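You operate a simulated robot arm through the tools that you are given. There is no shell and no other tool. Be economical: measure what you need, move in short steps, check, and stop when the job is done.

You are at the controls of a simulated robot arm. One attempt, no reset.

TASK
Wipe the steel dust off the magnet drawer with the white pad.
Fine: pull the drawer out, put the pad back and push the drawer home.

It is judged by the outcome, as a careful person would: the job done as asked, and still so three seconds after it is handed in. It fails if anything else is knocked over, pushed out of place, dropped, spilled or broken.

THE ROBOT
A 7-joint arm with a two-finger parallel gripper, fixed in place. Base frame: the origin is at the foot of the arm, x ahead of it, y to its left, z up; the work surface is at about z = 860. Lengths are in mm, angles in degrees, forces in N, time in s.
Its first joint turns from -166.0 to 166.0 degrees. Payload 4.4 kg.
The tool frame sits at the grasp point between the pads (the TCP): z along the fingers, y along the line on which they close. The tips reach 23 mm beyond it. Largest opening 94 mm; finger width 38, thickness 10; the body of the gripper, 54 by 96 mm, starts 39 mm behind the TCP.
Orientation is that of the tool frame in the base frame, as a unit quaternion [x, y, z, w]. With the fingers straight down and closing along the base's y, the tool's x points along the base's -x, its y along +y and its z along -z.

THE INTERFACE
- The arm moves only by the tool nudge_tool. Its argument "motion" is a list of rows, each an object (a shift or turn left out is 0, a gripper value left out holds the last) with "fingers": the closure in counts, from 0 (fully open) to 255 (shut); "xyz": the shift along the tool's x, y, z in mm, a list of three; "rotation": the turn, a rotation vector about the tool's x, y, z in degrees, a list of three. In form: [{"fingers": fingers, "xyz": [x, y, z], "rotation": [rx, ry, rz]}, ...]. A call has 1 to 8 rows; each row is the pose to reach, as a shift and turn from the pose commanded when the call began, along the tool's axes at that moment. A row lasts 0.2 s, in which the tool goes at most 50 mm and 8.6 degrees; a call with a longer step from one row to the next is refused whole, and so is a gripper value outside its range. Where a pose cannot be reached the arm comes as near as it can. A force on the tool above 40 N (or 10 N above the force at the start of the call, whichever is more), or a blocked arm, ends the call early, and 0.2 s more pass. The fingers move at their own pace (about 72 mm/s each) and stop on an object; they squeeze with about 23 N. The grip force told is the motor's: it shows also when the fingers shut on nothing. Time passes only in rows, and 0.2 s behind the last, so rows that repeat a pose let the fingers close. It gives the time, the measured TCP pose, the force on the tool (base axes), the opening and the grip force at its end, in the units of the frame above (readings bear some noise).
- Cameras (640 x 400 px; columns grow to the right, rows downward): "scene" is fixed at [220.5, 650.1, 1778.5]; the picture's right is [-0.57, -0.82, 0.00], its down [-0.64, 0.44, -0.62] and it looks along [0.51, -0.36, -0.78] (base axes); focal length 360 px, centre (320, 200). "wrist" rides on the gripper at [-39, 0, -44] in the tool frame; the picture's right is [0.00, -1.00, 0.00], its down [0.97, 0.00, -0.24] and it looks along [0.24, 0.00, 0.97] (tool axes); focal length 218 px, centre (320, 200). There is no depth. A picture from a camera that has moved, and an enlarged one, comes with that camera's place and axes in the base frame and with its lens.
- capture(camera): a new picture of that camera. No time passes.
- enlarge(camera, box): a new picture of the part [left, top, right, bottom] of that camera's present view, enlarged. No time passes.
- sign_off(): hands the job in; it is judged then, once.

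Work in short steps. Places have to be worked out from the pictures, the camera data and where the tool is seen: move nearer, look again, correct. Check each grasp and each placing, and mend what went wrong. You have 120 turns and 84 pictures in all, those below and enlarged ones among them. Open the gripper and draw the arm clear of the work before you hand the job in, unless the task says otherwise; then end with one line.

The tools are called after "Emit:" as name(argument=value, ...) on one line, values as JSON. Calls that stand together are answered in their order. nudge_tool: Moves the arm, as the interface text tells. Its arguments: {"type":"object","properties":{"motion":{"type":"array"}},"required":["motion"]} The other tools are called the same way: capture (camera) takes a picture; enlarge (camera, box) takes an enlarged picture of a part of a camera's view; sign_off () hands the job in.

At the start:

```text
clock: 0.0
tcp_pos: [572.8, 216.4, 1347.6]
tool_rot: [0.0, 1.0, 0.0, 0.0]
contact_force: [0.3, 0.0, 0.2]
opening: 94.2
grasp_force: 0.0
```

scene: 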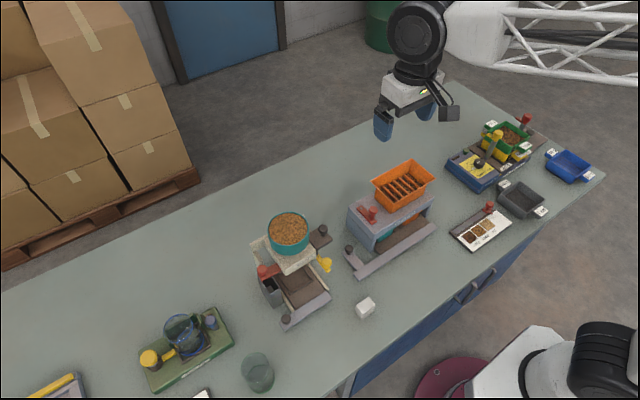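
wrist: 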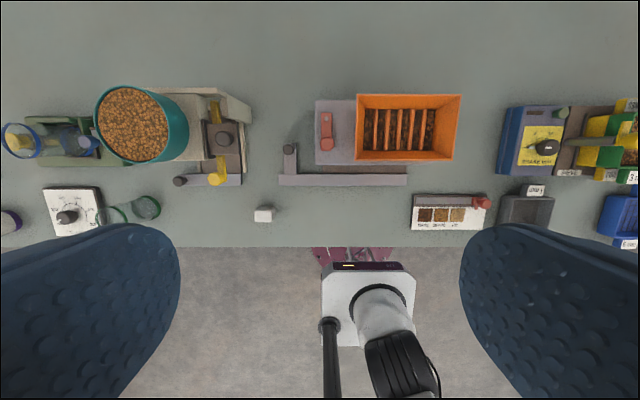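

The pictures show several devices and a small white block; I enlarge to find the magnet drawer and the pad.

Emit:
enlarge(camera="scene", box=[230, 190, 390, 340])

Emit:
enlarge(camera="scene", box=[330, 150, 460, 290])

Emit:
enlarge(camera="scene", box=[430, 100, 610, 260])

Emit:
enlarge(camera="wrist", box=[80, 70, 300, 240])

Emit:
enlarge(camera="wrist", box=[270, 80, 500, 240])

```text
2.67 times, centred on (310, 265) of scene
camera zoom: at [220.5, 650.1, 1778.5], right [-0.57, -0.82, 0.0], down [-0.64, 0.44, -0.62], along [0.51, -0.36, -0.78], focal length 959 px, centre (347, 27)
```

zoom: 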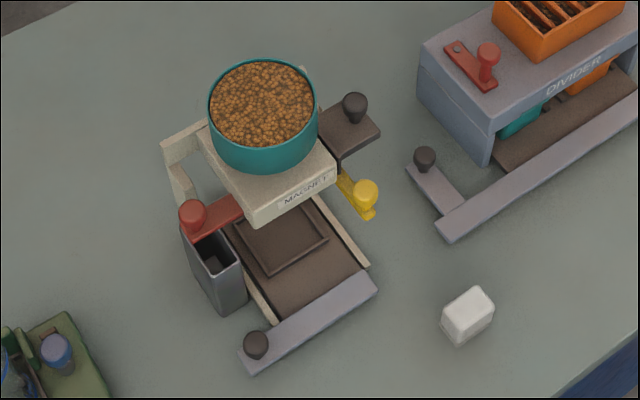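

```text
2.86 times, centred on (395, 220) of scene
camera zoom: at [220.5, 650.1, 1778.5], right [-0.57, -0.82, 0.0], down [-0.64, 0.44, -0.62], along [0.51, -0.36, -0.78], focal length 1027 px, centre (106, 143)
```

zoom: 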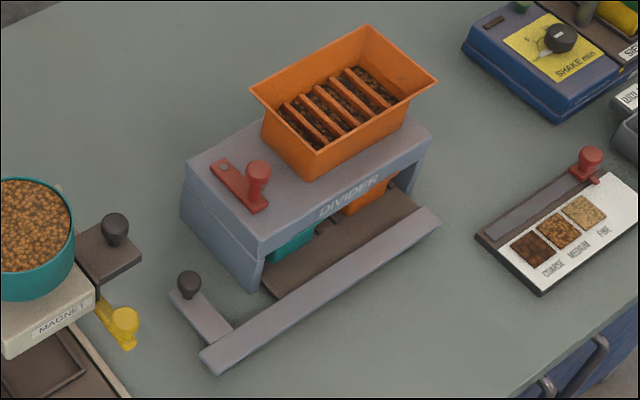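

```text
2.50 times, centred on (520, 180) of scene
camera zoom: at [220.5, 650.1, 1778.5], right [-0.57, -0.82, 0.0], down [-0.64, 0.44, -0.62], along [0.51, -0.36, -0.78], focal length 899 px, centre (-180, 250)
```

zoom: 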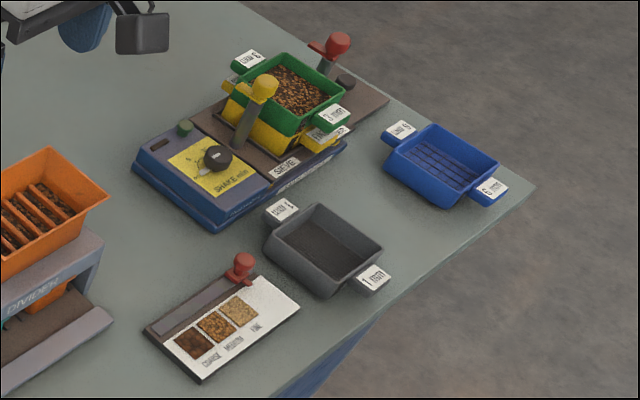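

```text
2.35 times, centred on (190, 155) of wrist
camera zoom: at [609.7, 216.2, 1393.0], right [0.0, -1.0, 0.0], down [-0.97, 0.0, 0.24], along [-0.24, 0.0, -0.97], focal length 514 px, centre (626, 306)
```

zoom: 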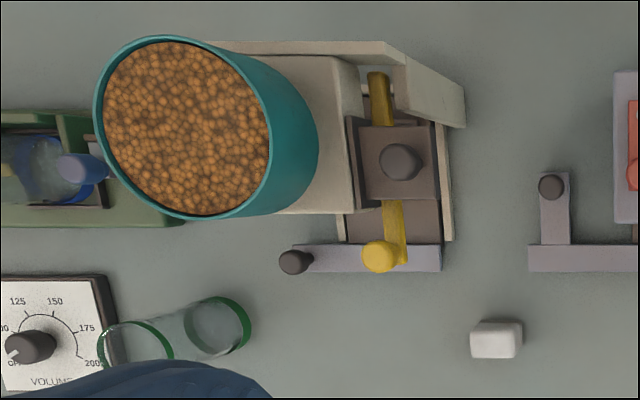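

```text
2.50 times, centred on (385, 160) of wrist
camera zoom: at [609.7, 216.2, 1393.0], right [0.0, -1.0, 0.0], down [-0.97, 0.0, 0.24], along [-0.24, 0.0, -0.97], focal length 546 px, centre (158, 300)
```

zoom: 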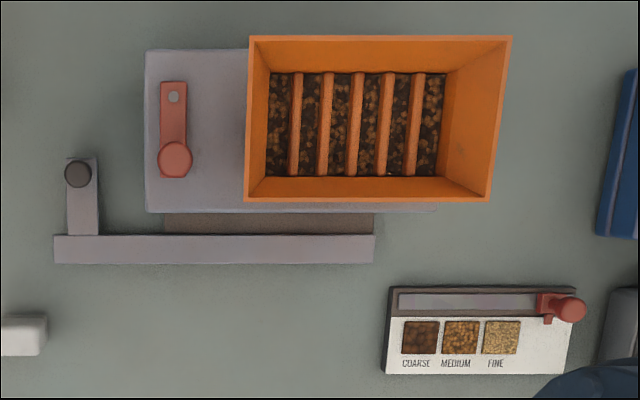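

The magnet housing is at about (600, 400), with a dark-knobbed drawer on its -y side; the pad is near (449, 351). I move closer to look from above.

Emit:
nudge_tool(motion=[{"xyz": [13, 28, 25]}, {"xyz": [26, 57, 49]}, {"xyz": [40, 86, 74]}, {"xyz": [53, 114, 98]}, {"xyz": [53, 114, 98]}])

Emit:
capture(camera="wrist")

Emit:
enlarge(camera="scene", box=[250, 200, 350, 300])

```text
clock: 1.2
tcp_pos: [518.3, 330.3, 1248.3]
tool_rot: [0.0, 1.0, 0.0, 0.0]
contact_force: [-0.3, -0.2, 0.7]
opening: 93.9
grasp_force: 0.1
```

```text
76 pictures are left
camera wrist: at [555.6, 330.1, 1292.1], right [0.0, -1.0, 0.0], down [-0.97, 0.0, 0.24], along [-0.24, 0.0, -0.97], focal length 218 px, centre (320, 200)
```

wrist: 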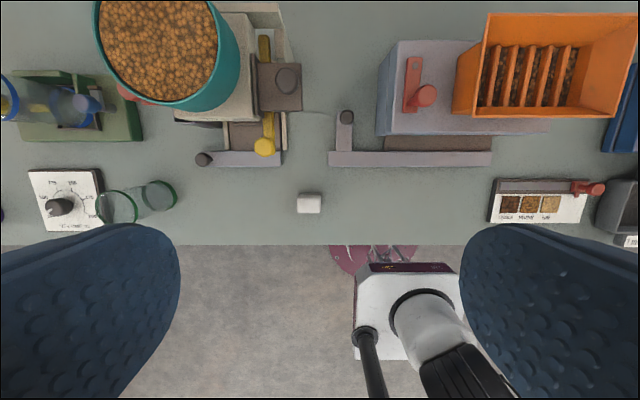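

```text
4.00 times, centred on (300, 250) of scene
camera zoom: at [220.5, 650.1, 1778.5], right [-0.57, -0.82, 0.0], down [-0.64, 0.44, -0.62], along [0.51, -0.36, -0.78], focal length 1438 px, centre (400, 0)
```

zoom: 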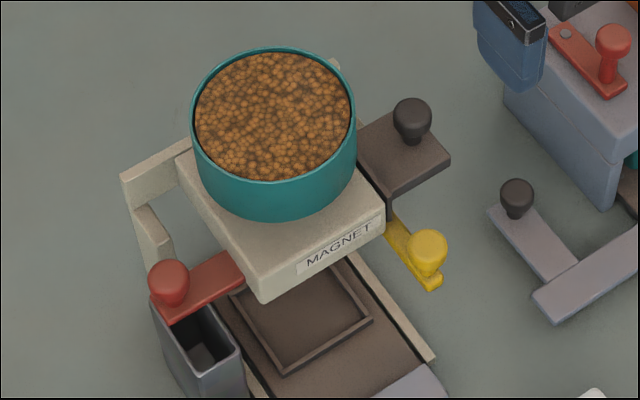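

The drawer knob triangulates to about (621, 362, 1050). I turn the camera to look at the magnet unit from its -y side, staying high.

Emit:
nudge_tool(motion=[{"xyz": [-10, -18, 5], "rotation": [0, 0, 8.5]}, {"xyz": [-20, -36, 10], "rotation": [0, 0, 17]}, {"xyz": [-30, -54, 15], "rotation": [0, 0, 25.5]}, {"xyz": [-40, -72, 20], "rotation": [0, 0, 34]}, {"xyz": [-50, -90, 25], "rotation": [0, 0, 42.5]}, {"xyz": [-60, -108, 30], "rotation": [0, 0, 51]}, {"xyz": [-70, -120, 35], "rotation": [0, 0, 59.5]}, {"xyz": [-82, -130, 40], "rotation": [0, 0, 68]}])

Emit:
nudge_tool(motion=[{"rotation": [0, 0, 8]}, {"rotation": [0, 0, 15]}, {"rotation": [0, 0, 22]}])

Emit:
nudge_tool(motion=[{"rotation": [0, 8, 0], "xyz": [0, 0, 10]}, {"rotation": [0, 16, 0], "xyz": [0, 0, 20]}, {"rotation": [0, 24, 0], "xyz": [0, 0, 30]}, {"rotation": [0, 32, 0], "xyz": [0, 0, 40]}, {"rotation": [0, 40, 0], "xyz": [0, 0, 45]}, {"rotation": [0, 47, 0], "xyz": [0, 0, 48]}])

Emit:
capture(camera="wrist")

```text
clock: 3.0
tcp_pos: [599.2, 199.5, 1210.0]
tool_rot: [0.56, 0.829, 0.0, 0.0]
contact_force: [0.8, 0.2, 0.0]
opening: 94.1
grasp_force: 0.1
```

```text
clock: 3.8
tcp_pos: [600.4, 200.0, 1209.6]
tool_rot: [0.708, 0.707, 0.0, 0.001]
contact_force: [-0.7, -0.2, -0.1]
opening: 94.1
grasp_force: 0.1
```

```text
clock: 5.2
tcp_pos: [602.0, 199.8, 1162.2]
tool_rot: [0.648, 0.648, 0.283, -0.281]
contact_force: [-0.2, 0.1, 0.0]
opening: 93.8
grasp_force: 0.0
```

```text
74 pictures are left
camera wrist: at [599.4, 141.5, 1164.5], right [-1.0, 0.0, 0.0], down [0.0, 0.48, 0.87], along [0.0, 0.87, -0.48], focal length 218 px, centre (320, 200)
```

wrist: 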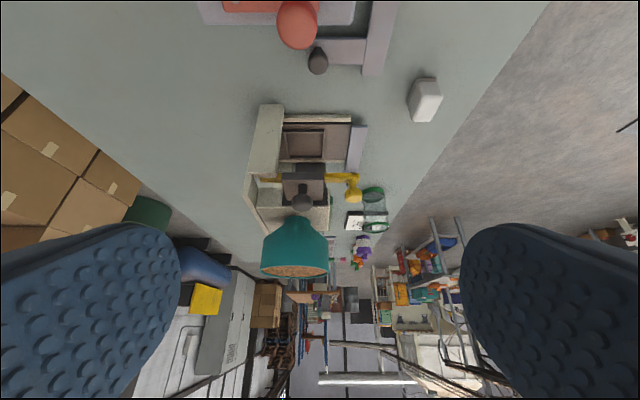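

The view is upside down but shows the drawer front; I enlarge it.

Emit:
enlarge(camera="wrist", box=[235, 95, 395, 285])

```text
2.11 times, centred on (315, 190) of wrist
camera zoom: at [599.4, 141.5, 1164.5], right [-1.0, 0.0, 0.0], down [0.0, 0.48, 0.87], along [0.0, 0.87, -0.48], focal length 460 px, centre (330, 221)
```

zoom: 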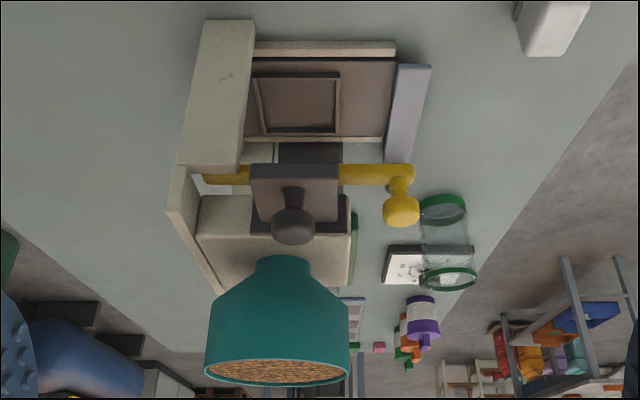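

The yellow bar passes beneath or behind the drawer tab; I move the camera closer and lower to see whether it latches the drawer.

Emit:
nudge_tool(motion=[{"xyz": [-6, -10, 33]}, {"xyz": [-12, -20, 66]}, {"xyz": [-18, -30, 98]}, {"xyz": [-18, -30, 98]}])

Emit:
enlarge(camera="wrist", box=[160, 50, 480, 290])

```text
clock: 6.2
tcp_pos: [572.3, 261.7, 1081.1]
tool_rot: [0.649, 0.648, 0.282, -0.281]
contact_force: [0.5, 0.5, 0.4]
opening: 94.0
grasp_force: 0.1
```

```text
1.67 times, centred on (320, 170) of wrist
camera zoom: at [570.7, 203.6, 1083.0], right [-1.0, 0.0, 0.0], down [0.0, 0.49, 0.87], along [0.0, 0.87, -0.49], focal length 364 px, centre (320, 250)
```

zoom: 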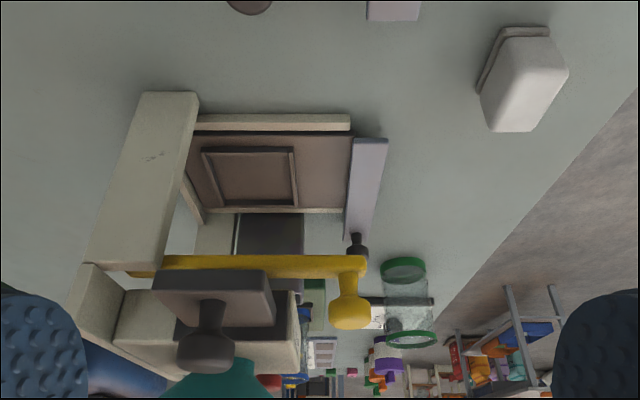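

I enlarge the drawer front to see how the yellow bar lies relative to it.

Emit:
enlarge(camera="wrist", box=[200, 150, 360, 280])

Emit:
enlarge(camera="scene", box=[295, 220, 345, 280])

```text
3.08 times, centred on (280, 215) of wrist
camera zoom: at [570.7, 203.6, 1083.0], right [-1.0, 0.0, 0.0], down [0.0, 0.49, 0.87], along [0.0, 0.87, -0.49], focal length 672 px, centre (443, 154)
```

zoom: 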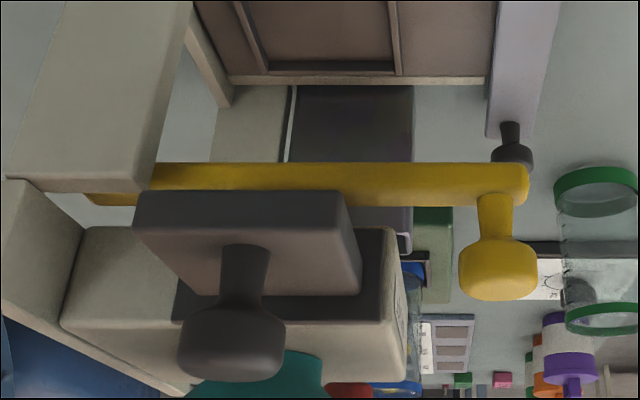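

```text
6.67 times, centred on (320, 250) of scene
camera zoom: at [220.5, 650.1, 1778.5], right [-0.57, -0.82, 0.0], down [-0.64, 0.44, -0.62], along [0.51, -0.36, -0.78], focal length 2397 px, centre (320, -133)
```

zoom: 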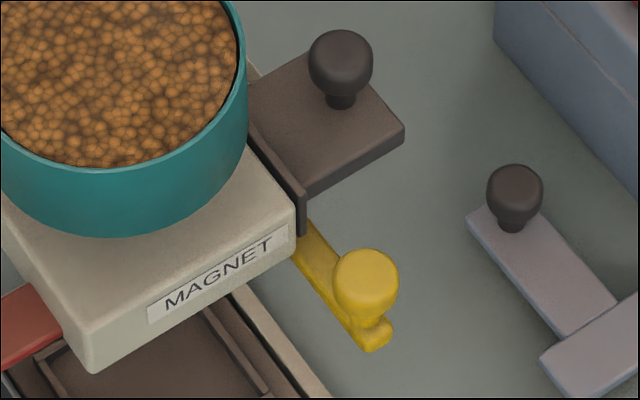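

The drawer (tab plus front plate, knob head about (621, 361, 1043)) slides out along -y above the yellow gate bar, which I leave alone. I straighten to a 15° tilt and line up beside the knob.

Emit:
nudge_tool(motion=[{"xyz": [12, 12, 2], "rotation": [0, -8, 0]}, {"xyz": [24, 25, 4], "rotation": [0, -16, 0]}, {"xyz": [36, 37, 6], "rotation": [0, -24, 0]}, {"xyz": [47, 49, 8], "rotation": [0, -32, 0]}, {"xyz": [47, 49, 8], "rotation": [0, -32, 0]}])

Emit:
capture(camera="wrist")

Emit:
enlarge(camera="scene", box=[240, 150, 420, 300])

```text
clock: 7.4
tcp_pos: [621.0, 299.5, 1110.7]
tool_rot: [0.701, 0.701, 0.092, -0.092]
contact_force: [-0.3, -0.3, -0.5]
opening: 94.1
grasp_force: 0.1
```

```text
69 pictures are left
camera wrist: at [619.4, 250.4, 1143.1], right [-1.0, 0.0, 0.0], down [0.0, 0.88, 0.48], along [0.0, 0.48, -0.88], focal length 218 px, centre (320, 200)
```

wrist: 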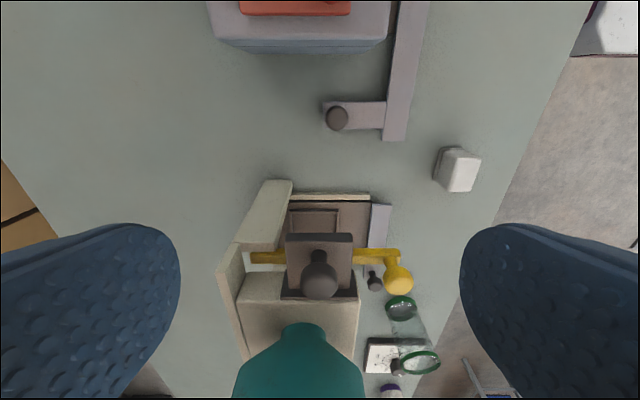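

```text
2.67 times, centred on (330, 225) of scene
camera zoom: at [220.5, 650.1, 1778.5], right [-0.57, -0.82, 0.0], down [-0.64, 0.44, -0.62], along [0.51, -0.36, -0.78], focal length 959 px, centre (293, 133)
```

zoom: 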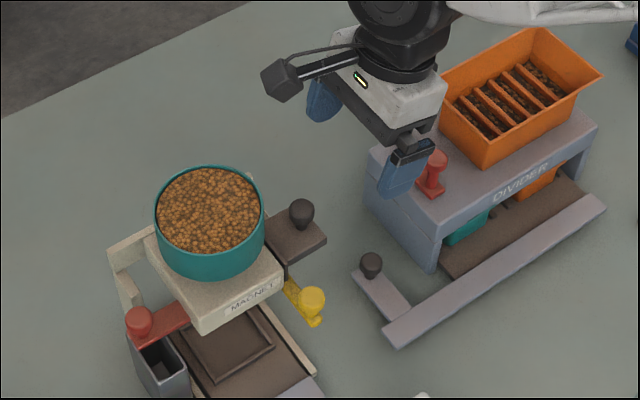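

Knob confirmed at about (620, 364, 1043). I approach with the fingers part open, straddling the knob in x.

Emit:
nudge_tool(motion=[{"fingers": 95, "xyz": [12, -1, 17]}, {"xyz": [22, -1, 35]}, {"xyz": [33, -1, 53]}, {"xyz": [43, -1, 69]}, {"xyz": [43, -1, 69]}])

Emit:
capture(camera="wrist")

Emit:
enlarge(camera="scene", box=[260, 170, 360, 270])

```text
clock: 8.6
tcp_pos: [619.4, 357.7, 1054.1]
tool_rot: [0.701, 0.701, 0.092, -0.092]
contact_force: [0.6, 0.3, 0.1]
opening: 58.9
grasp_force: 0.0
```

```text
67 pictures are left
camera wrist: at [618.1, 309.5, 1086.8], right [-1.0, 0.0, 0.0], down [0.0, 0.88, 0.48], along [0.0, 0.48, -0.88], focal length 218 px, centre (320, 200)
```

wrist: 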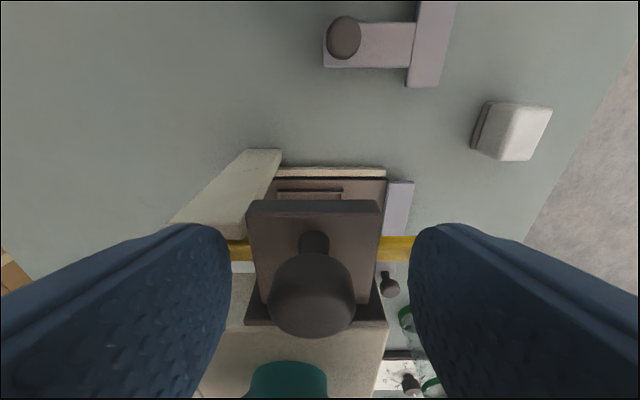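

```text
4.00 times, centred on (310, 220) of scene
camera zoom: at [220.5, 650.1, 1778.5], right [-0.57, -0.82, 0.0], down [-0.64, 0.44, -0.62], along [0.51, -0.36, -0.78], focal length 1438 px, centre (360, 120)
```

zoom: 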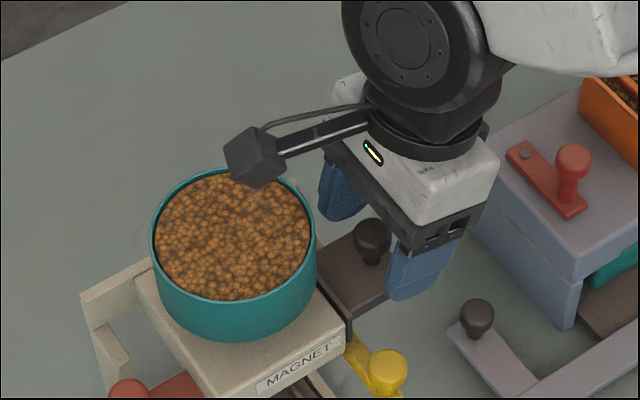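

The fingers straddle the knob; a box on the gripper's +x side hangs some 20 mm above the bowl, so I keep that in mind. Closing on the knob.

Emit:
nudge_tool(motion=[{"fingers": 255}, {"fingers": 255}, {"fingers": 255}, {"fingers": 255}])

```text
clock: 9.2
tcp_pos: [622.1, 356.8, 1053.9]
tool_rot: [0.701, 0.701, 0.093, -0.092]
contact_force: [16.4, -0.3, -7.1]
opening: 23.3
grasp_force: 45.2
stopped in row 3: the force on the tool passed its limit (the readings are from after the stop); the commanded pose is now the measured one
```

Grip at 23 mm; some lateral force. I idle a row to see the settled force.

Emit:
nudge_tool(motion=[{"fingers": 255, "xyz": [0, 1.5, 0]}])

```text
clock: 9.6
tcp_pos: [622.0, 358.9, 1053.7]
tool_rot: [0.701, 0.701, 0.093, -0.091]
contact_force: [-32.4, -8.5, 5.2]
opening: 23.2
grasp_force: 45.0
```

The force flipped sign, so I go back 1 mm in x to relieve it.

Emit:
nudge_tool(motion=[{"xyz": [0, -1.0, 0]}])

```text
clock: 10.0
tcp_pos: [622.5, 358.0, 1053.9]
tool_rot: [0.702, 0.701, 0.094, -0.091]
contact_force: [-14.9, -1.0, -4.3]
opening: 23.1
grasp_force: 45.0
```

Better. Another 0.4 mm, then I start pulling along -y (tool -x mostly).

Emit:
nudge_tool(motion=[{"xyz": [-2, -0.4, -0.5]}, {"xyz": [-5.8, -0.4, -1.55]}, {"xyz": [-9.66, -0.4, -2.6]}])

Emit:
capture(camera="wrist")

```text
clock: 10.8
tcp_pos: [621.5, 347.9, 1054.9]
tool_rot: [0.702, 0.7, 0.093, -0.091]
contact_force: [-0.5, 1.7, -14.8]
opening: 23.1
grasp_force: 44.8
```

```text
65 pictures are left
camera wrist: at [620.1, 299.2, 1086.8], right [-1.0, 0.0, 0.0], down [0.0, 0.88, 0.48], along [0.0, 0.48, -0.88], focal length 218 px, centre (320, 200)
```

wrist: 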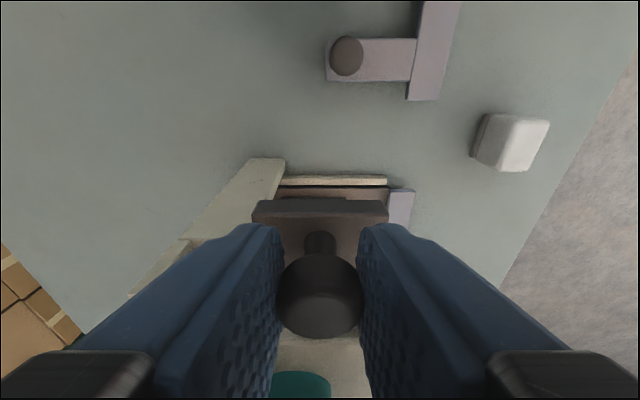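

The drawer follows with low pull; a slight upward strain, so I lower 1 mm while pulling on 40 mm.

Emit:
nudge_tool(motion=[{"xyz": [-5.0, 0, -0.3]}, {"xyz": [-13, 0, -2.5]}, {"xyz": [-21, 0, -4.7]}, {"xyz": [-29, 0, -6.8]}, {"xyz": [-38.6, 0, -9.4]}])

Emit:
enlarge(camera="scene", box=[240, 170, 400, 310])

Emit:
capture(camera="wrist")

```text
clock: 12.0
tcp_pos: [621.5, 308.1, 1054.3]
tool_rot: [0.701, 0.7, 0.094, -0.093]
contact_force: [6.0, 1.5, -1.9]
opening: 23.4
grasp_force: 45.0
```

```text
2.86 times, centred on (320, 240) of scene
camera zoom: at [220.5, 650.1, 1778.5], right [-0.57, -0.82, 0.0], down [-0.64, 0.44, -0.62], along [0.51, -0.36, -0.78], focal length 1027 px, centre (320, 86)
```

zoom: 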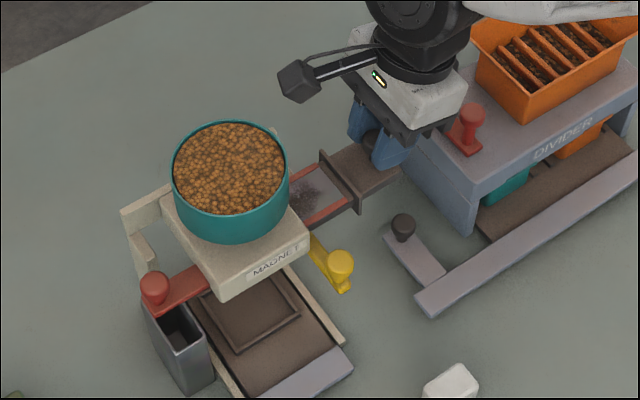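

```text
63 pictures are left
camera wrist: at [620.1, 259.0, 1086.8], right [-1.0, 0.0, 0.0], down [0.0, 0.88, 0.48], along [0.0, 0.48, -0.87], focal length 218 px, centre (320, 200)
```

wrist: 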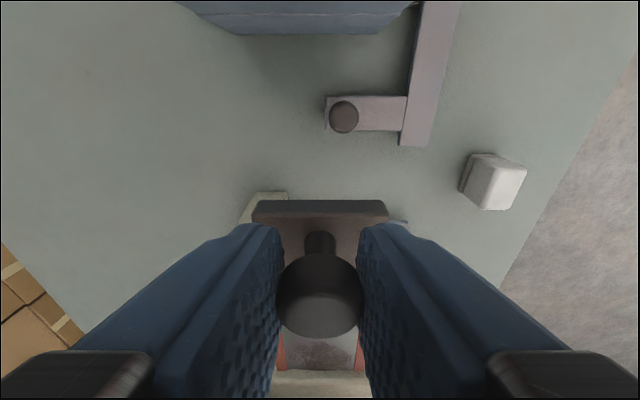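

The dusty magnet bed is appearing. I pull another 30 mm and look again.

Emit:
nudge_tool(motion=[{"xyz": [-7.3, 0, -2]}, {"xyz": [-14.5, 0, -3.9]}, {"xyz": [-21.7, 0, -5.8]}, {"xyz": [-29, 0, -7.8]}])

Emit:
enlarge(camera="scene", box=[270, 170, 410, 290])

```text
clock: 13.1
tcp_pos: [622.5, 277.7, 1053.5]
tool_rot: [0.702, 0.7, 0.095, -0.09]
contact_force: [9.6, 0.1, -3.8]
opening: 23.1
grasp_force: 45.1
stopped in row 4: the force on the tool passed its limit (the readings are from after the stop); the commanded pose is now the measured one
```

```text
3.33 times, centred on (340, 230) of scene
camera zoom: at [220.5, 650.1, 1778.5], right [-0.57, -0.82, 0.0], down [-0.64, 0.44, -0.62], along [0.51, -0.36, -0.78], focal length 1198 px, centre (253, 100)
```

zoom: 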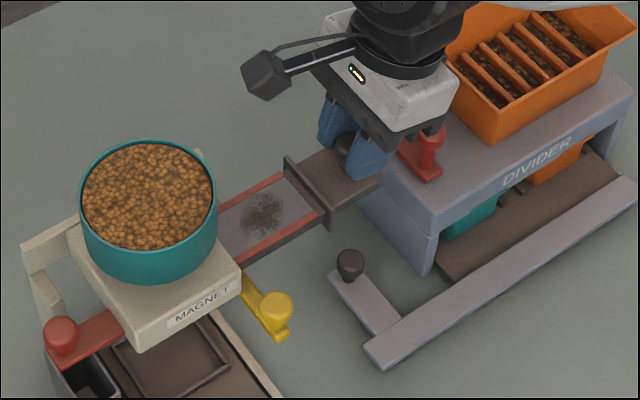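

The drawer reached its stop after 80 mm and the dust patch is fully exposed. I release and back off upward.

Emit:
nudge_tool(motion=[{"fingers": 110}, {"fingers": 110}, {"fingers": 110}, {"xyz": [7, 0, -25]}, {"xyz": [14, 0, -55]}, {"xyz": [26, 0, -100]}, {"xyz": [26, 0, -100]}])

Emit:
capture(camera="wrist")

Emit:
enlarge(camera="scene", box=[270, 170, 410, 330])

```text
clock: 14.7
tcp_pos: [619.3, 279.6, 1159.8]
tool_rot: [0.702, 0.7, 0.095, -0.091]
contact_force: [0.2, 0.4, -0.1]
opening: 53.6
grasp_force: 0.0
```

```text
61 pictures are left
camera wrist: at [616.6, 231.0, 1192.0], right [-1.0, 0.0, -0.01], down [0.0, 0.87, 0.48], along [0.01, 0.48, -0.87], focal length 218 px, centre (320, 200)
```

wrist: 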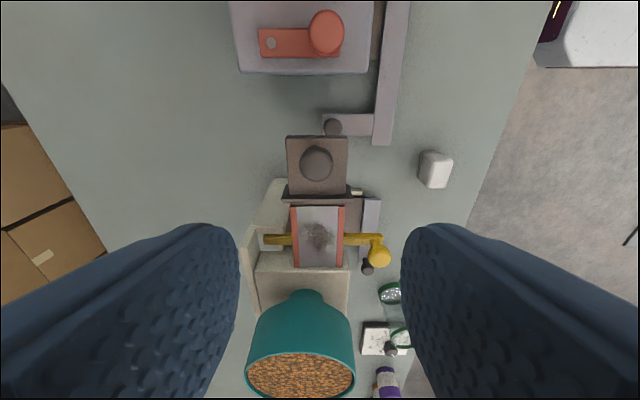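

```text
2.50 times, centred on (340, 250) of scene
camera zoom: at [220.5, 650.1, 1778.5], right [-0.57, -0.82, 0.0], down [-0.64, 0.44, -0.62], along [0.51, -0.36, -0.78], focal length 899 px, centre (270, 75)
```

zoom: 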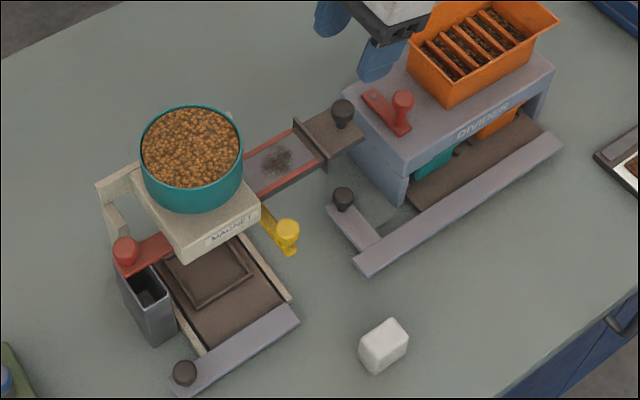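

Dust patch is at about (620, 359, ~1025). Now I go over toward the pad to measure it, keeping the same orientation.

Emit:
nudge_tool(motion=[{"xyz": [0, -40, 0]}, {"xyz": [0, -85, 0]}, {"xyz": [0, -130, 0]}, {"xyz": [5, -170, 20]}, {"xyz": [5, -170, 65]}, {"xyz": [5, -170, 65]}])

Emit:
capture(camera="wrist")

Emit:
enlarge(camera="scene", box=[335, 280, 395, 330])

```text
clock: 16.1
tcp_pos: [450.9, 297.5, 1098.2]
tool_rot: [0.702, 0.7, 0.094, -0.091]
contact_force: [0.1, 1.2, -0.5]
opening: 53.2
grasp_force: 0.1
```

```text
59 pictures are left
camera wrist: at [448.9, 249.2, 1130.3], right [-1.0, 0.0, -0.01], down [0.0, 0.87, 0.48], along [0.01, 0.48, -0.87], focal length 218 px, centre (320, 200)
```

wrist: 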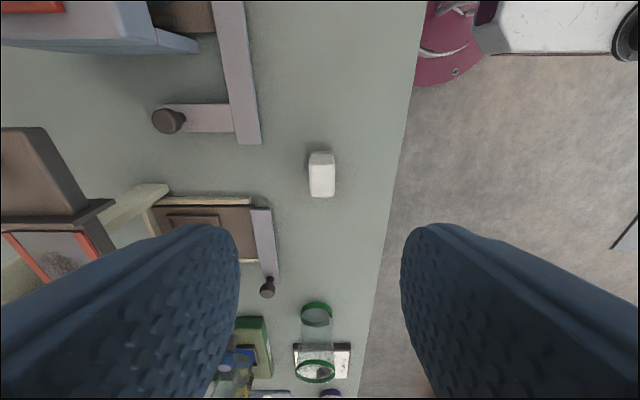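

```text
8.00 times, centred on (365, 305) of scene
camera zoom: at [220.5, 650.1, 1778.5], right [-0.57, -0.82, 0.0], down [-0.64, 0.44, -0.62], along [0.51, -0.36, -0.78], focal length 2876 px, centre (-40, -640)
```

zoom: 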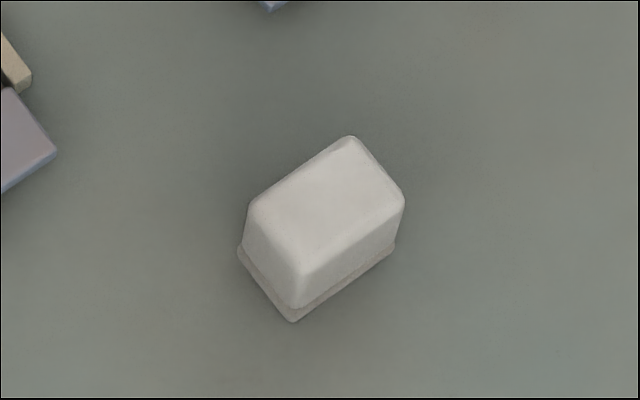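

The pad is about 41 (y) × 29 (x) × 24 mm with a felt base, near (448, 352). I descend above it to refine.

Emit:
nudge_tool(motion=[{"xyz": [4, -1, 37]}, {"xyz": [8, -2, 74]}, {"xyz": [12, -3, 111]}, {"xyz": [16, -3, 147]}, {"xyz": [16, -3, 147]}])

Emit:
capture(camera="wrist")

Emit:
enlarge(camera="scene", box=[315, 250, 415, 350])

```text
clock: 17.3
tcp_pos: [450.3, 355.9, 954.2]
tool_rot: [0.702, 0.7, 0.095, -0.091]
contact_force: [-0.1, -0.2, 0.3]
opening: 53.4
grasp_force: 0.1
```

```text
57 pictures are left
camera wrist: at [448.8, 306.2, 988.3], right [-1.0, 0.0, -0.01], down [0.0, 0.87, 0.48], along [0.01, 0.48, -0.87], focal length 218 px, centre (320, 200)
```

wrist: 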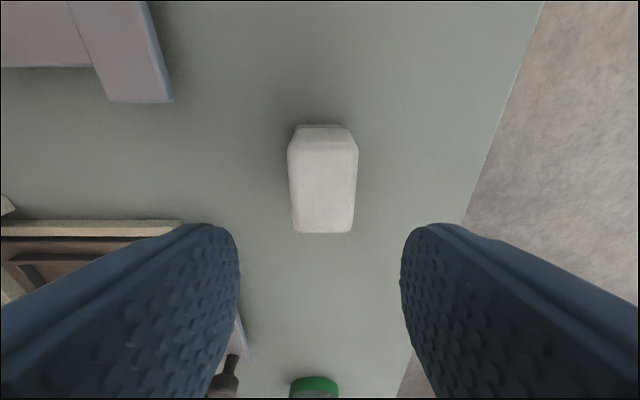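

```text
4.00 times, centred on (365, 300) of scene
camera zoom: at [220.5, 650.1, 1778.5], right [-0.57, -0.82, 0.0], down [-0.64, 0.44, -0.62], along [0.51, -0.36, -0.78], focal length 1438 px, centre (140, -200)
```

zoom: 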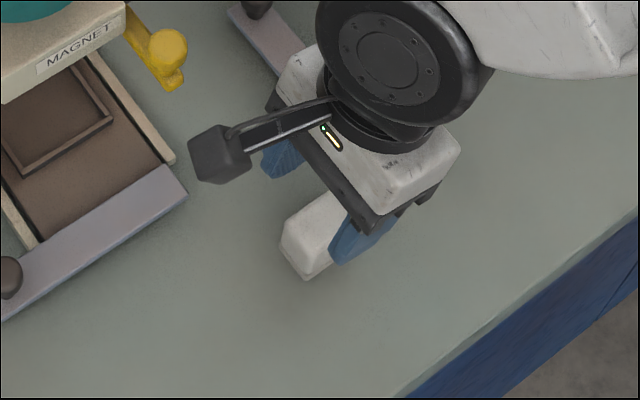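

From two views the pad stands about 40 mm tall (top z ≈ 900), centre (448, 348). I descend around its upper part, leaving about 13 mm showing below the tips.

Emit:
nudge_tool(motion=[{"xyz": [-12, -2.8, 2]}, {"xyz": [-16, -2.8, 18]}, {"xyz": [-20, -2.8, 34]}, {"xyz": [-24.6, -2.8, 49.3]}, {"xyz": [-24.6, -2.8, 49.3]}])

Emit:
capture(camera="wrist")

Emit:
enlarge(camera="scene", box=[325, 260, 405, 340])

```text
clock: 18.5
tcp_pos: [446.9, 342.4, 900.2]
tool_rot: [0.702, 0.7, 0.095, -0.09]
contact_force: [0.5, -0.4, 0.1]
opening: 53.5
grasp_force: 0.0
```

```text
55 pictures are left
camera wrist: at [445.3, 293.5, 933.4], right [-1.0, 0.0, -0.01], down [0.0, 0.87, 0.48], along [0.01, 0.48, -0.87], focal length 218 px, centre (320, 200)
```

wrist: 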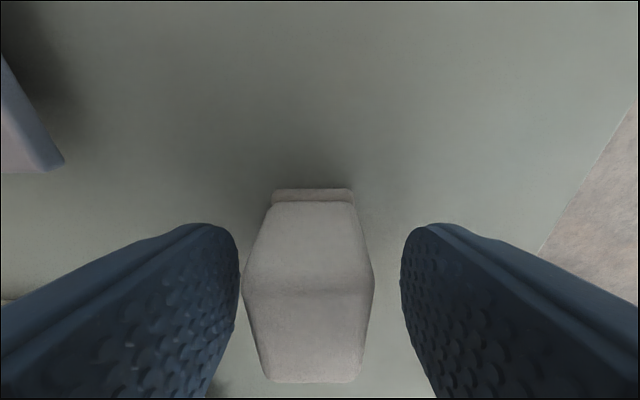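

```text
5.00 times, centred on (365, 300) of scene
camera zoom: at [220.5, 650.1, 1778.5], right [-0.57, -0.82, 0.0], down [-0.64, 0.44, -0.62], along [0.51, -0.36, -0.78], focal length 1798 px, centre (95, -300)
```

zoom: 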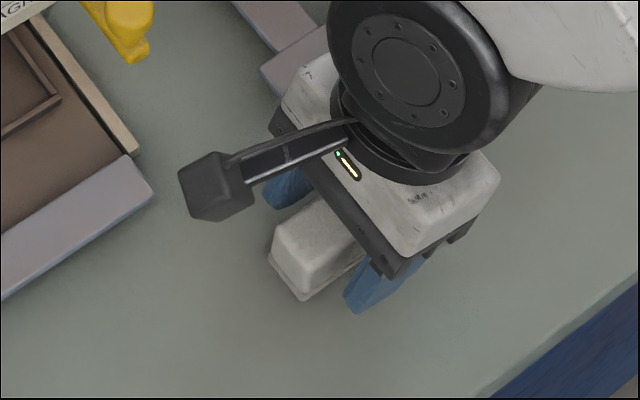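

Pad spans y 330–372 and is centred about 2 mm to +x of the tool; I adjust and close.

Emit:
nudge_tool(motion=[{"xyz": [4.8, 2, 1.3]}, {"xyz": [4.8, 2, 1.3], "fingers": 150}, {"xyz": [4.8, 2, 1.3], "fingers": 255}, {"xyz": [4.8, 2, 1.3], "fingers": 255}, {"xyz": [4.8, 2, 1.3], "fingers": 255}])

```text
clock: 19.7
tcp_pos: [448.2, 346.2, 902.1]
tool_rot: [0.702, 0.7, 0.094, -0.091]
contact_force: [0.4, -0.1, 0.4]
opening: 29.4
grasp_force: 22.5
```

Gripped at 29 mm wide. Lifting straight up and checking the hold.

Emit:
nudge_tool(motion=[{"xyz": [5, 0, -19]}, {"xyz": [15, 0, -58]}, {"xyz": [25, 0, -97]}, {"xyz": [35, 0, -135]}, {"xyz": [45, 0, -174]}, {"xyz": [55, 0, -213]}, {"xyz": [58, 0, -218]}])

Emit:
capture(camera="wrist")

```text
clock: 21.3
tcp_pos: [449.7, 346.1, 1127.1]
tool_rot: [0.702, 0.7, 0.096, -0.091]
contact_force: [0.4, 0.7, -0.5]
opening: 0.0
grasp_force: 23.3
```

```text
53 pictures are left
camera wrist: at [447.2, 297.8, 1160.8], right [-1.0, 0.0, -0.01], down [0.0, 0.87, 0.48], along [0.01, 0.48, -0.87], focal length 218 px, centre (320, 200)
```

wrist: 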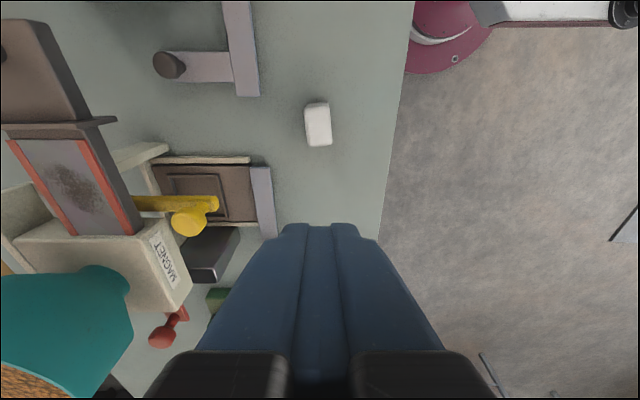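

The pad slipped out and stays on the table. I check where it is now and its true height.

Emit:
enlarge(camera="scene", box=[335, 280, 395, 330])

Emit:
enlarge(camera="wrist", box=[270, 80, 370, 180])

```text
8.00 times, centred on (365, 305) of scene
camera zoom: at [220.5, 650.1, 1778.5], right [-0.57, -0.82, 0.0], down [-0.64, 0.44, -0.62], along [0.51, -0.36, -0.78], focal length 2876 px, centre (-40, -640)
```

zoom: 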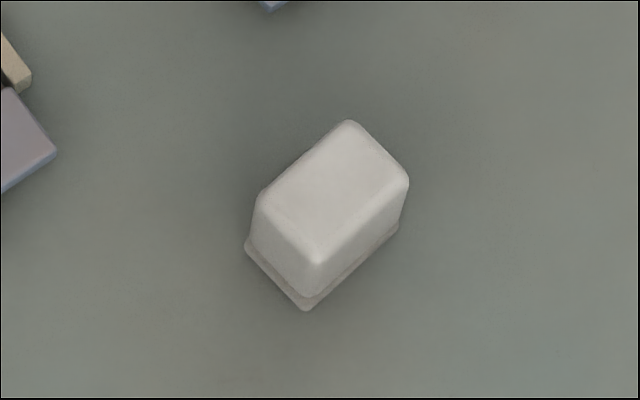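

```text
4.00 times, centred on (320, 130) of wrist
camera zoom: at [447.2, 297.8, 1160.8], right [-1.0, 0.0, -0.01], down [0.0, 0.87, 0.48], along [0.01, 0.48, -0.87], focal length 873 px, centre (320, 480)
```

zoom: 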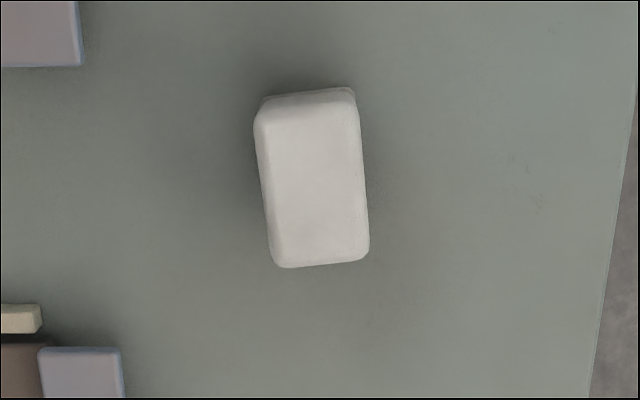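

Pad stands upright, shifted about 5 mm to (450, 346) and yawed slightly. I open and go down again, to grip lower this time.

Emit:
nudge_tool(motion=[{"fingers": 100, "xyz": [-8, 0.8, 30]}, {"xyz": [-20, 0.8, 70]}, {"xyz": [-31, 0.8, 110]}, {"xyz": [-43, 0.8, 150]}, {"xyz": [-52.6, 0.8, 184.7]}, {"xyz": [-52.6, 0.8, 184.7]}])

Emit:
capture(camera="wrist")

```text
clock: 22.7
tcp_pos: [449.1, 347.7, 937.5]
tool_rot: [0.702, 0.7, 0.095, -0.09]
contact_force: [0.6, 0.6, 0.8]
opening: 57.2
grasp_force: 0.0
```

```text
50 pictures are left
camera wrist: at [446.6, 298.7, 970.2], right [-1.0, 0.0, -0.01], down [0.0, 0.87, 0.48], along [0.01, 0.48, -0.87], focal length 218 px, centre (320, 200)
```

wrist: 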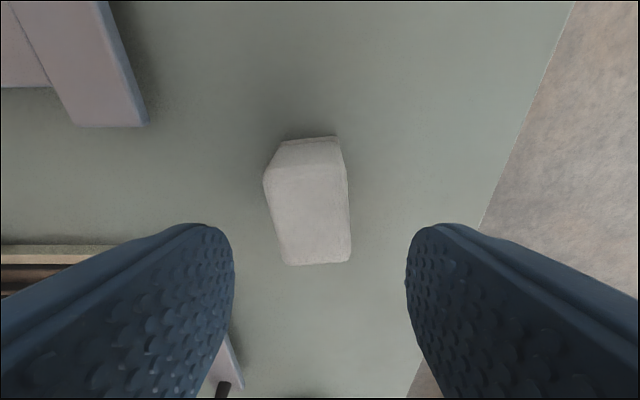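

Pad centre (451, 348). I lower to TCP z ≈ 892 centred on it.

Emit:
nudge_tool(motion=[{"xyz": [-5, 2, 14]}, {"xyz": [-10, 2, 28]}, {"xyz": [-14.7, 2, 43.2]}, {"xyz": [-14.7, 2, 43.2]}])

Emit:
capture(camera="wrist")

```text
clock: 23.7
tcp_pos: [450.2, 342.6, 890.6]
tool_rot: [0.702, 0.7, 0.096, -0.091]
contact_force: [-0.4, -0.5, -0.8]
opening: 57.4
grasp_force: 0.0
```

```text
49 pictures are left
camera wrist: at [449.3, 294.0, 924.3], right [-1.0, 0.0, -0.01], down [0.0, 0.87, 0.48], along [0.01, 0.48, -0.87], focal length 218 px, centre (320, 200)
```

wrist: 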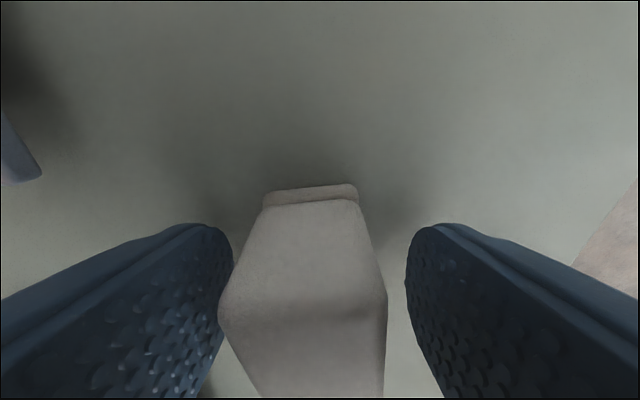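

Good alignment; I shift 1.5 mm in +x and close, then let it settle.

Emit:
nudge_tool(motion=[{"xyz": [2, 1.5, 0]}, {"xyz": [2, 1.5, 0], "fingers": 255}, {"xyz": [2, 1.5, 0], "fingers": 255}, {"xyz": [2, 1.5, 0], "fingers": 255}, {"xyz": [2, 1.5, 0], "fingers": 255}])

Emit:
capture(camera="wrist")

```text
clock: 24.9
tcp_pos: [451.9, 343.8, 892.7]
tool_rot: [0.701, 0.701, 0.095, -0.091]
contact_force: [-0.4, 0.5, -0.3]
opening: 29.6
grasp_force: 22.7
```

```text
48 pictures are left
camera wrist: at [450.4, 295.7, 925.0], right [-1.0, 0.0, -0.01], down [0.0, 0.87, 0.48], along [0.01, 0.48, -0.87], focal length 218 px, centre (320, 200)
```

wrist: 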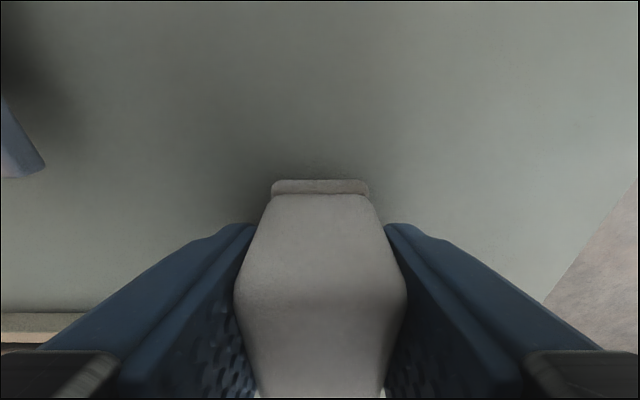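

Pad squared up and held at 29.6 mm. I lift slowly 15 mm and check.

Emit:
nudge_tool(motion=[{"xyz": [0.5, 0, -2]}, {"xyz": [1.3, 0, -5]}, {"xyz": [2.6, 0, -10]}, {"xyz": [3.9, 0, -14.5]}])

Emit:
capture(camera="wrist")

Emit:
enlarge(camera="scene", box=[325, 260, 405, 340])

```text
clock: 25.9
tcp_pos: [452.6, 342.8, 907.4]
tool_rot: [0.702, 0.7, 0.094, -0.091]
contact_force: [0.7, -0.1, -0.8]
opening: 29.5
grasp_force: 22.9
```

```text
47 pictures are left
camera wrist: at [451.1, 294.0, 940.1], right [-1.0, 0.0, -0.01], down [0.0, 0.87, 0.48], along [0.01, 0.48, -0.87], focal length 218 px, centre (320, 200)
```

wrist: 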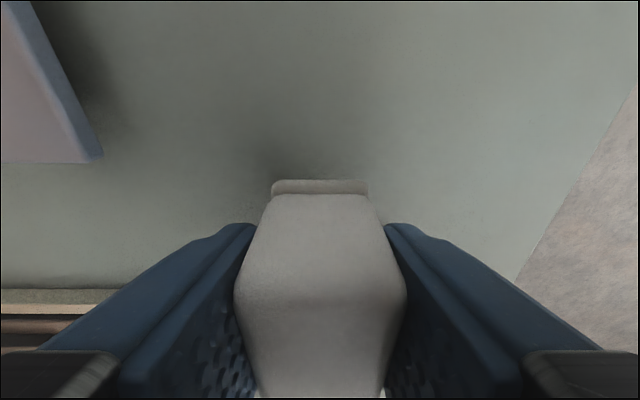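

```text
5.00 times, centred on (365, 300) of scene
camera zoom: at [220.5, 650.1, 1778.5], right [-0.57, -0.82, 0.0], down [-0.64, 0.44, -0.62], along [0.51, -0.36, -0.78], focal length 1798 px, centre (95, -300)
```

zoom: 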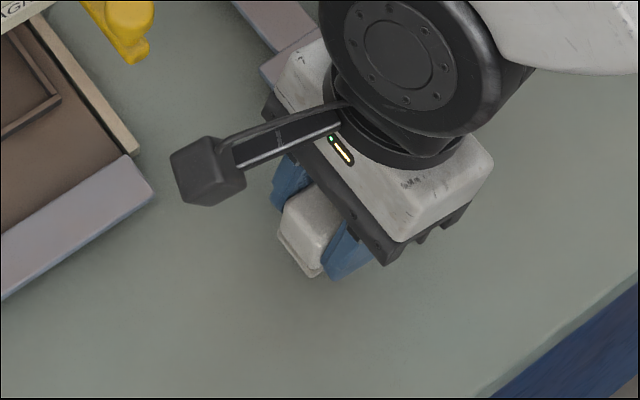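

The pad is held firmly. I lift further in modest steps.

Emit:
nudge_tool(motion=[{"xyz": [5, 0, -18]}, {"xyz": [11, 0, -42]}, {"xyz": [18, 0, -68]}, {"xyz": [25, 0, -94]}, {"xyz": [32, 0, -120]}, {"xyz": [39, 0, -146]}, {"xyz": [46, 0, -172]}, {"xyz": [52, 0, -195]}])

Emit:
nudge_tool(motion=[{"xyz": [0, 15, 0]}, {"xyz": [0, 40, 0]}, {"xyz": [0, 65, 0]}, {"xyz": [0, 90, 0]}, {"xyz": [0, 115, 0]}, {"xyz": [0, 140, 0]}, {"xyz": [0, 160, 0]}, {"xyz": [0, 167, 0]}])

Emit:
capture(camera="wrist")

Emit:
enlarge(camera="scene", box=[270, 150, 410, 290])

```text
clock: 27.7
tcp_pos: [452.0, 343.9, 1106.2]
tool_rot: [0.701, 0.701, 0.095, -0.091]
contact_force: [0.7, -0.2, -0.6]
opening: 29.6
grasp_force: 22.9
```

```text
clock: 29.5
tcp_pos: [619.4, 343.5, 1110.3]
tool_rot: [0.702, 0.7, 0.095, -0.091]
contact_force: [0.5, 0.0, -1.7]
opening: 29.6
grasp_force: 23.0
```

```text
45 pictures are left
camera wrist: at [617.7, 293.5, 1142.4], right [-1.0, 0.0, -0.01], down [0.0, 0.87, 0.48], along [0.01, 0.48, -0.87], focal length 218 px, centre (320, 200)
```

wrist: 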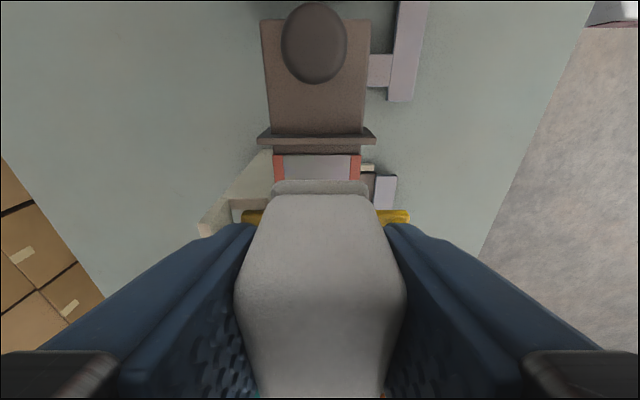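

```text
2.86 times, centred on (340, 220) of scene
camera zoom: at [220.5, 650.1, 1778.5], right [-0.57, -0.82, 0.0], down [-0.64, 0.44, -0.62], along [0.51, -0.36, -0.78], focal length 1027 px, centre (263, 143)
```

zoom: 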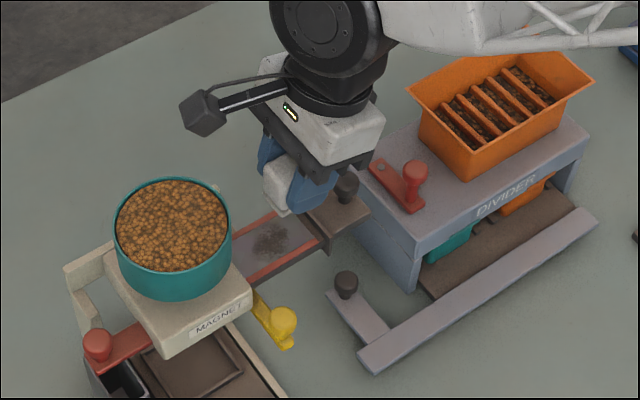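

Pad is over the magnet bed, widths fit (pad ≈34, bed ≈40 between the red strips). I lower toward the dust in a first step to z ≈ 1068.

Emit:
nudge_tool(motion=[{"xyz": [4, 1, 8]}, {"xyz": [1, 1, 20]}, {"xyz": [-1, 1, 32]}, {"xyz": [-3.2, 1, 42.7]}, {"xyz": [-3.2, 1, 42.7]}])

Emit:
enlarge(camera="scene", box=[290, 180, 370, 260])

Emit:
capture(camera="wrist")

```text
clock: 30.7
tcp_pos: [621.5, 351.0, 1069.2]
tool_rot: [0.702, 0.7, 0.094, -0.091]
contact_force: [0.1, -0.2, 0.1]
opening: 29.7
grasp_force: 23.3
```

```text
5.00 times, centred on (330, 220) of scene
camera zoom: at [220.5, 650.1, 1778.5], right [-0.57, -0.82, 0.0], down [-0.64, 0.44, -0.62], along [0.51, -0.36, -0.78], focal length 1798 px, centre (270, 100)
```

zoom: 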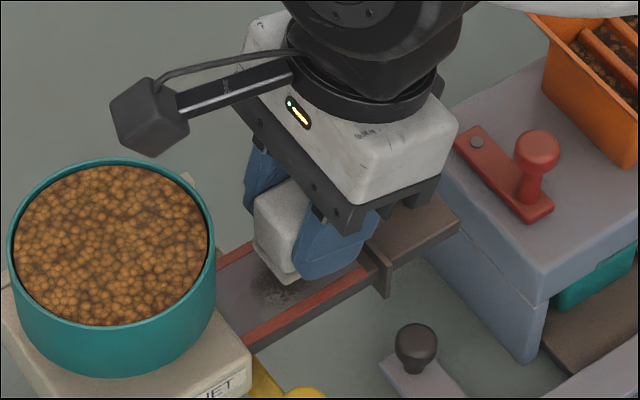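

```text
42 pictures are left
camera wrist: at [619.4, 302.4, 1101.0], right [-1.0, 0.0, -0.01], down [0.0, 0.87, 0.48], along [0.01, 0.48, -0.87], focal length 218 px, centre (320, 200)
```

wrist: 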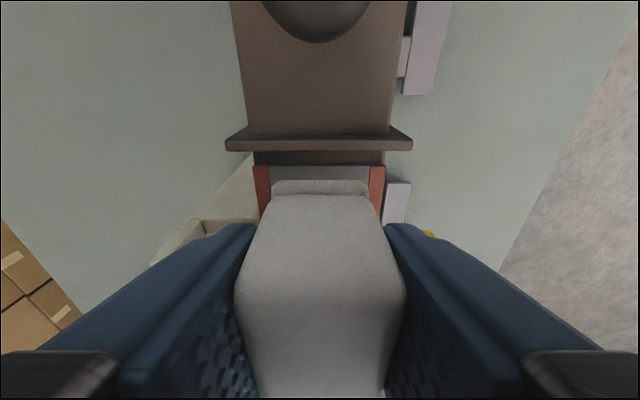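

Clear around. I lower in small increments, watching the force for contact.

Emit:
nudge_tool(motion=[{"xyz": [-0.8, 0, 3]}, {"xyz": [-1.6, 0, 6]}])

Emit:
nudge_tool(motion=[{"xyz": [-0.3, 0, 1]}, {"xyz": [-0.5, 0, 2]}])

Emit:
enlarge(camera="scene", box=[305, 195, 365, 255])

```text
clock: 31.3
tcp_pos: [621.4, 349.8, 1061.7]
tool_rot: [0.702, 0.7, 0.094, -0.091]
contact_force: [0.2, -0.1, -0.6]
opening: 29.3
grasp_force: 23.0
```

```text
clock: 31.9
tcp_pos: [621.0, 349.8, 1059.5]
tool_rot: [0.702, 0.7, 0.095, -0.091]
contact_force: [-0.7, 0.3, -1.7]
opening: 29.5
grasp_force: 23.0
```

```text
6.67 times, centred on (335, 225) of scene
camera zoom: at [220.5, 650.1, 1778.5], right [-0.57, -0.82, 0.0], down [-0.64, 0.44, -0.62], along [0.51, -0.36, -0.78], focal length 2397 px, centre (220, 33)
```

zoom: 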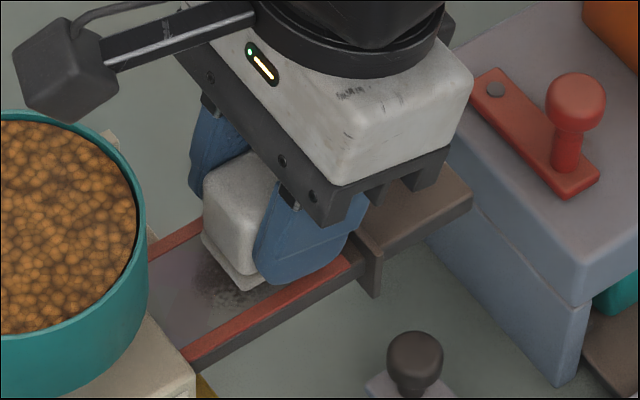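

No contact yet, pad just above the bed. Continuing in 2 mm steps.

Emit:
nudge_tool(motion=[{"xyz": [-0.3, 0, 1]}, {"xyz": [-0.5, 0, 2]}])

Emit:
nudge_tool(motion=[{"xyz": [-0.3, 0, 1]}, {"xyz": [-0.5, 0, 2]}])

```text
clock: 32.5
tcp_pos: [621.1, 348.6, 1057.4]
tool_rot: [0.702, 0.7, 0.095, -0.091]
contact_force: [0.2, -0.1, 0.3]
opening: 29.4
grasp_force: 23.3
```

```text
clock: 33.1
tcp_pos: [621.3, 350.1, 1054.6]
tool_rot: [0.701, 0.701, 0.095, -0.09]
contact_force: [-1.1, 0.1, 2.3]
opening: 29.8
grasp_force: 22.5
```

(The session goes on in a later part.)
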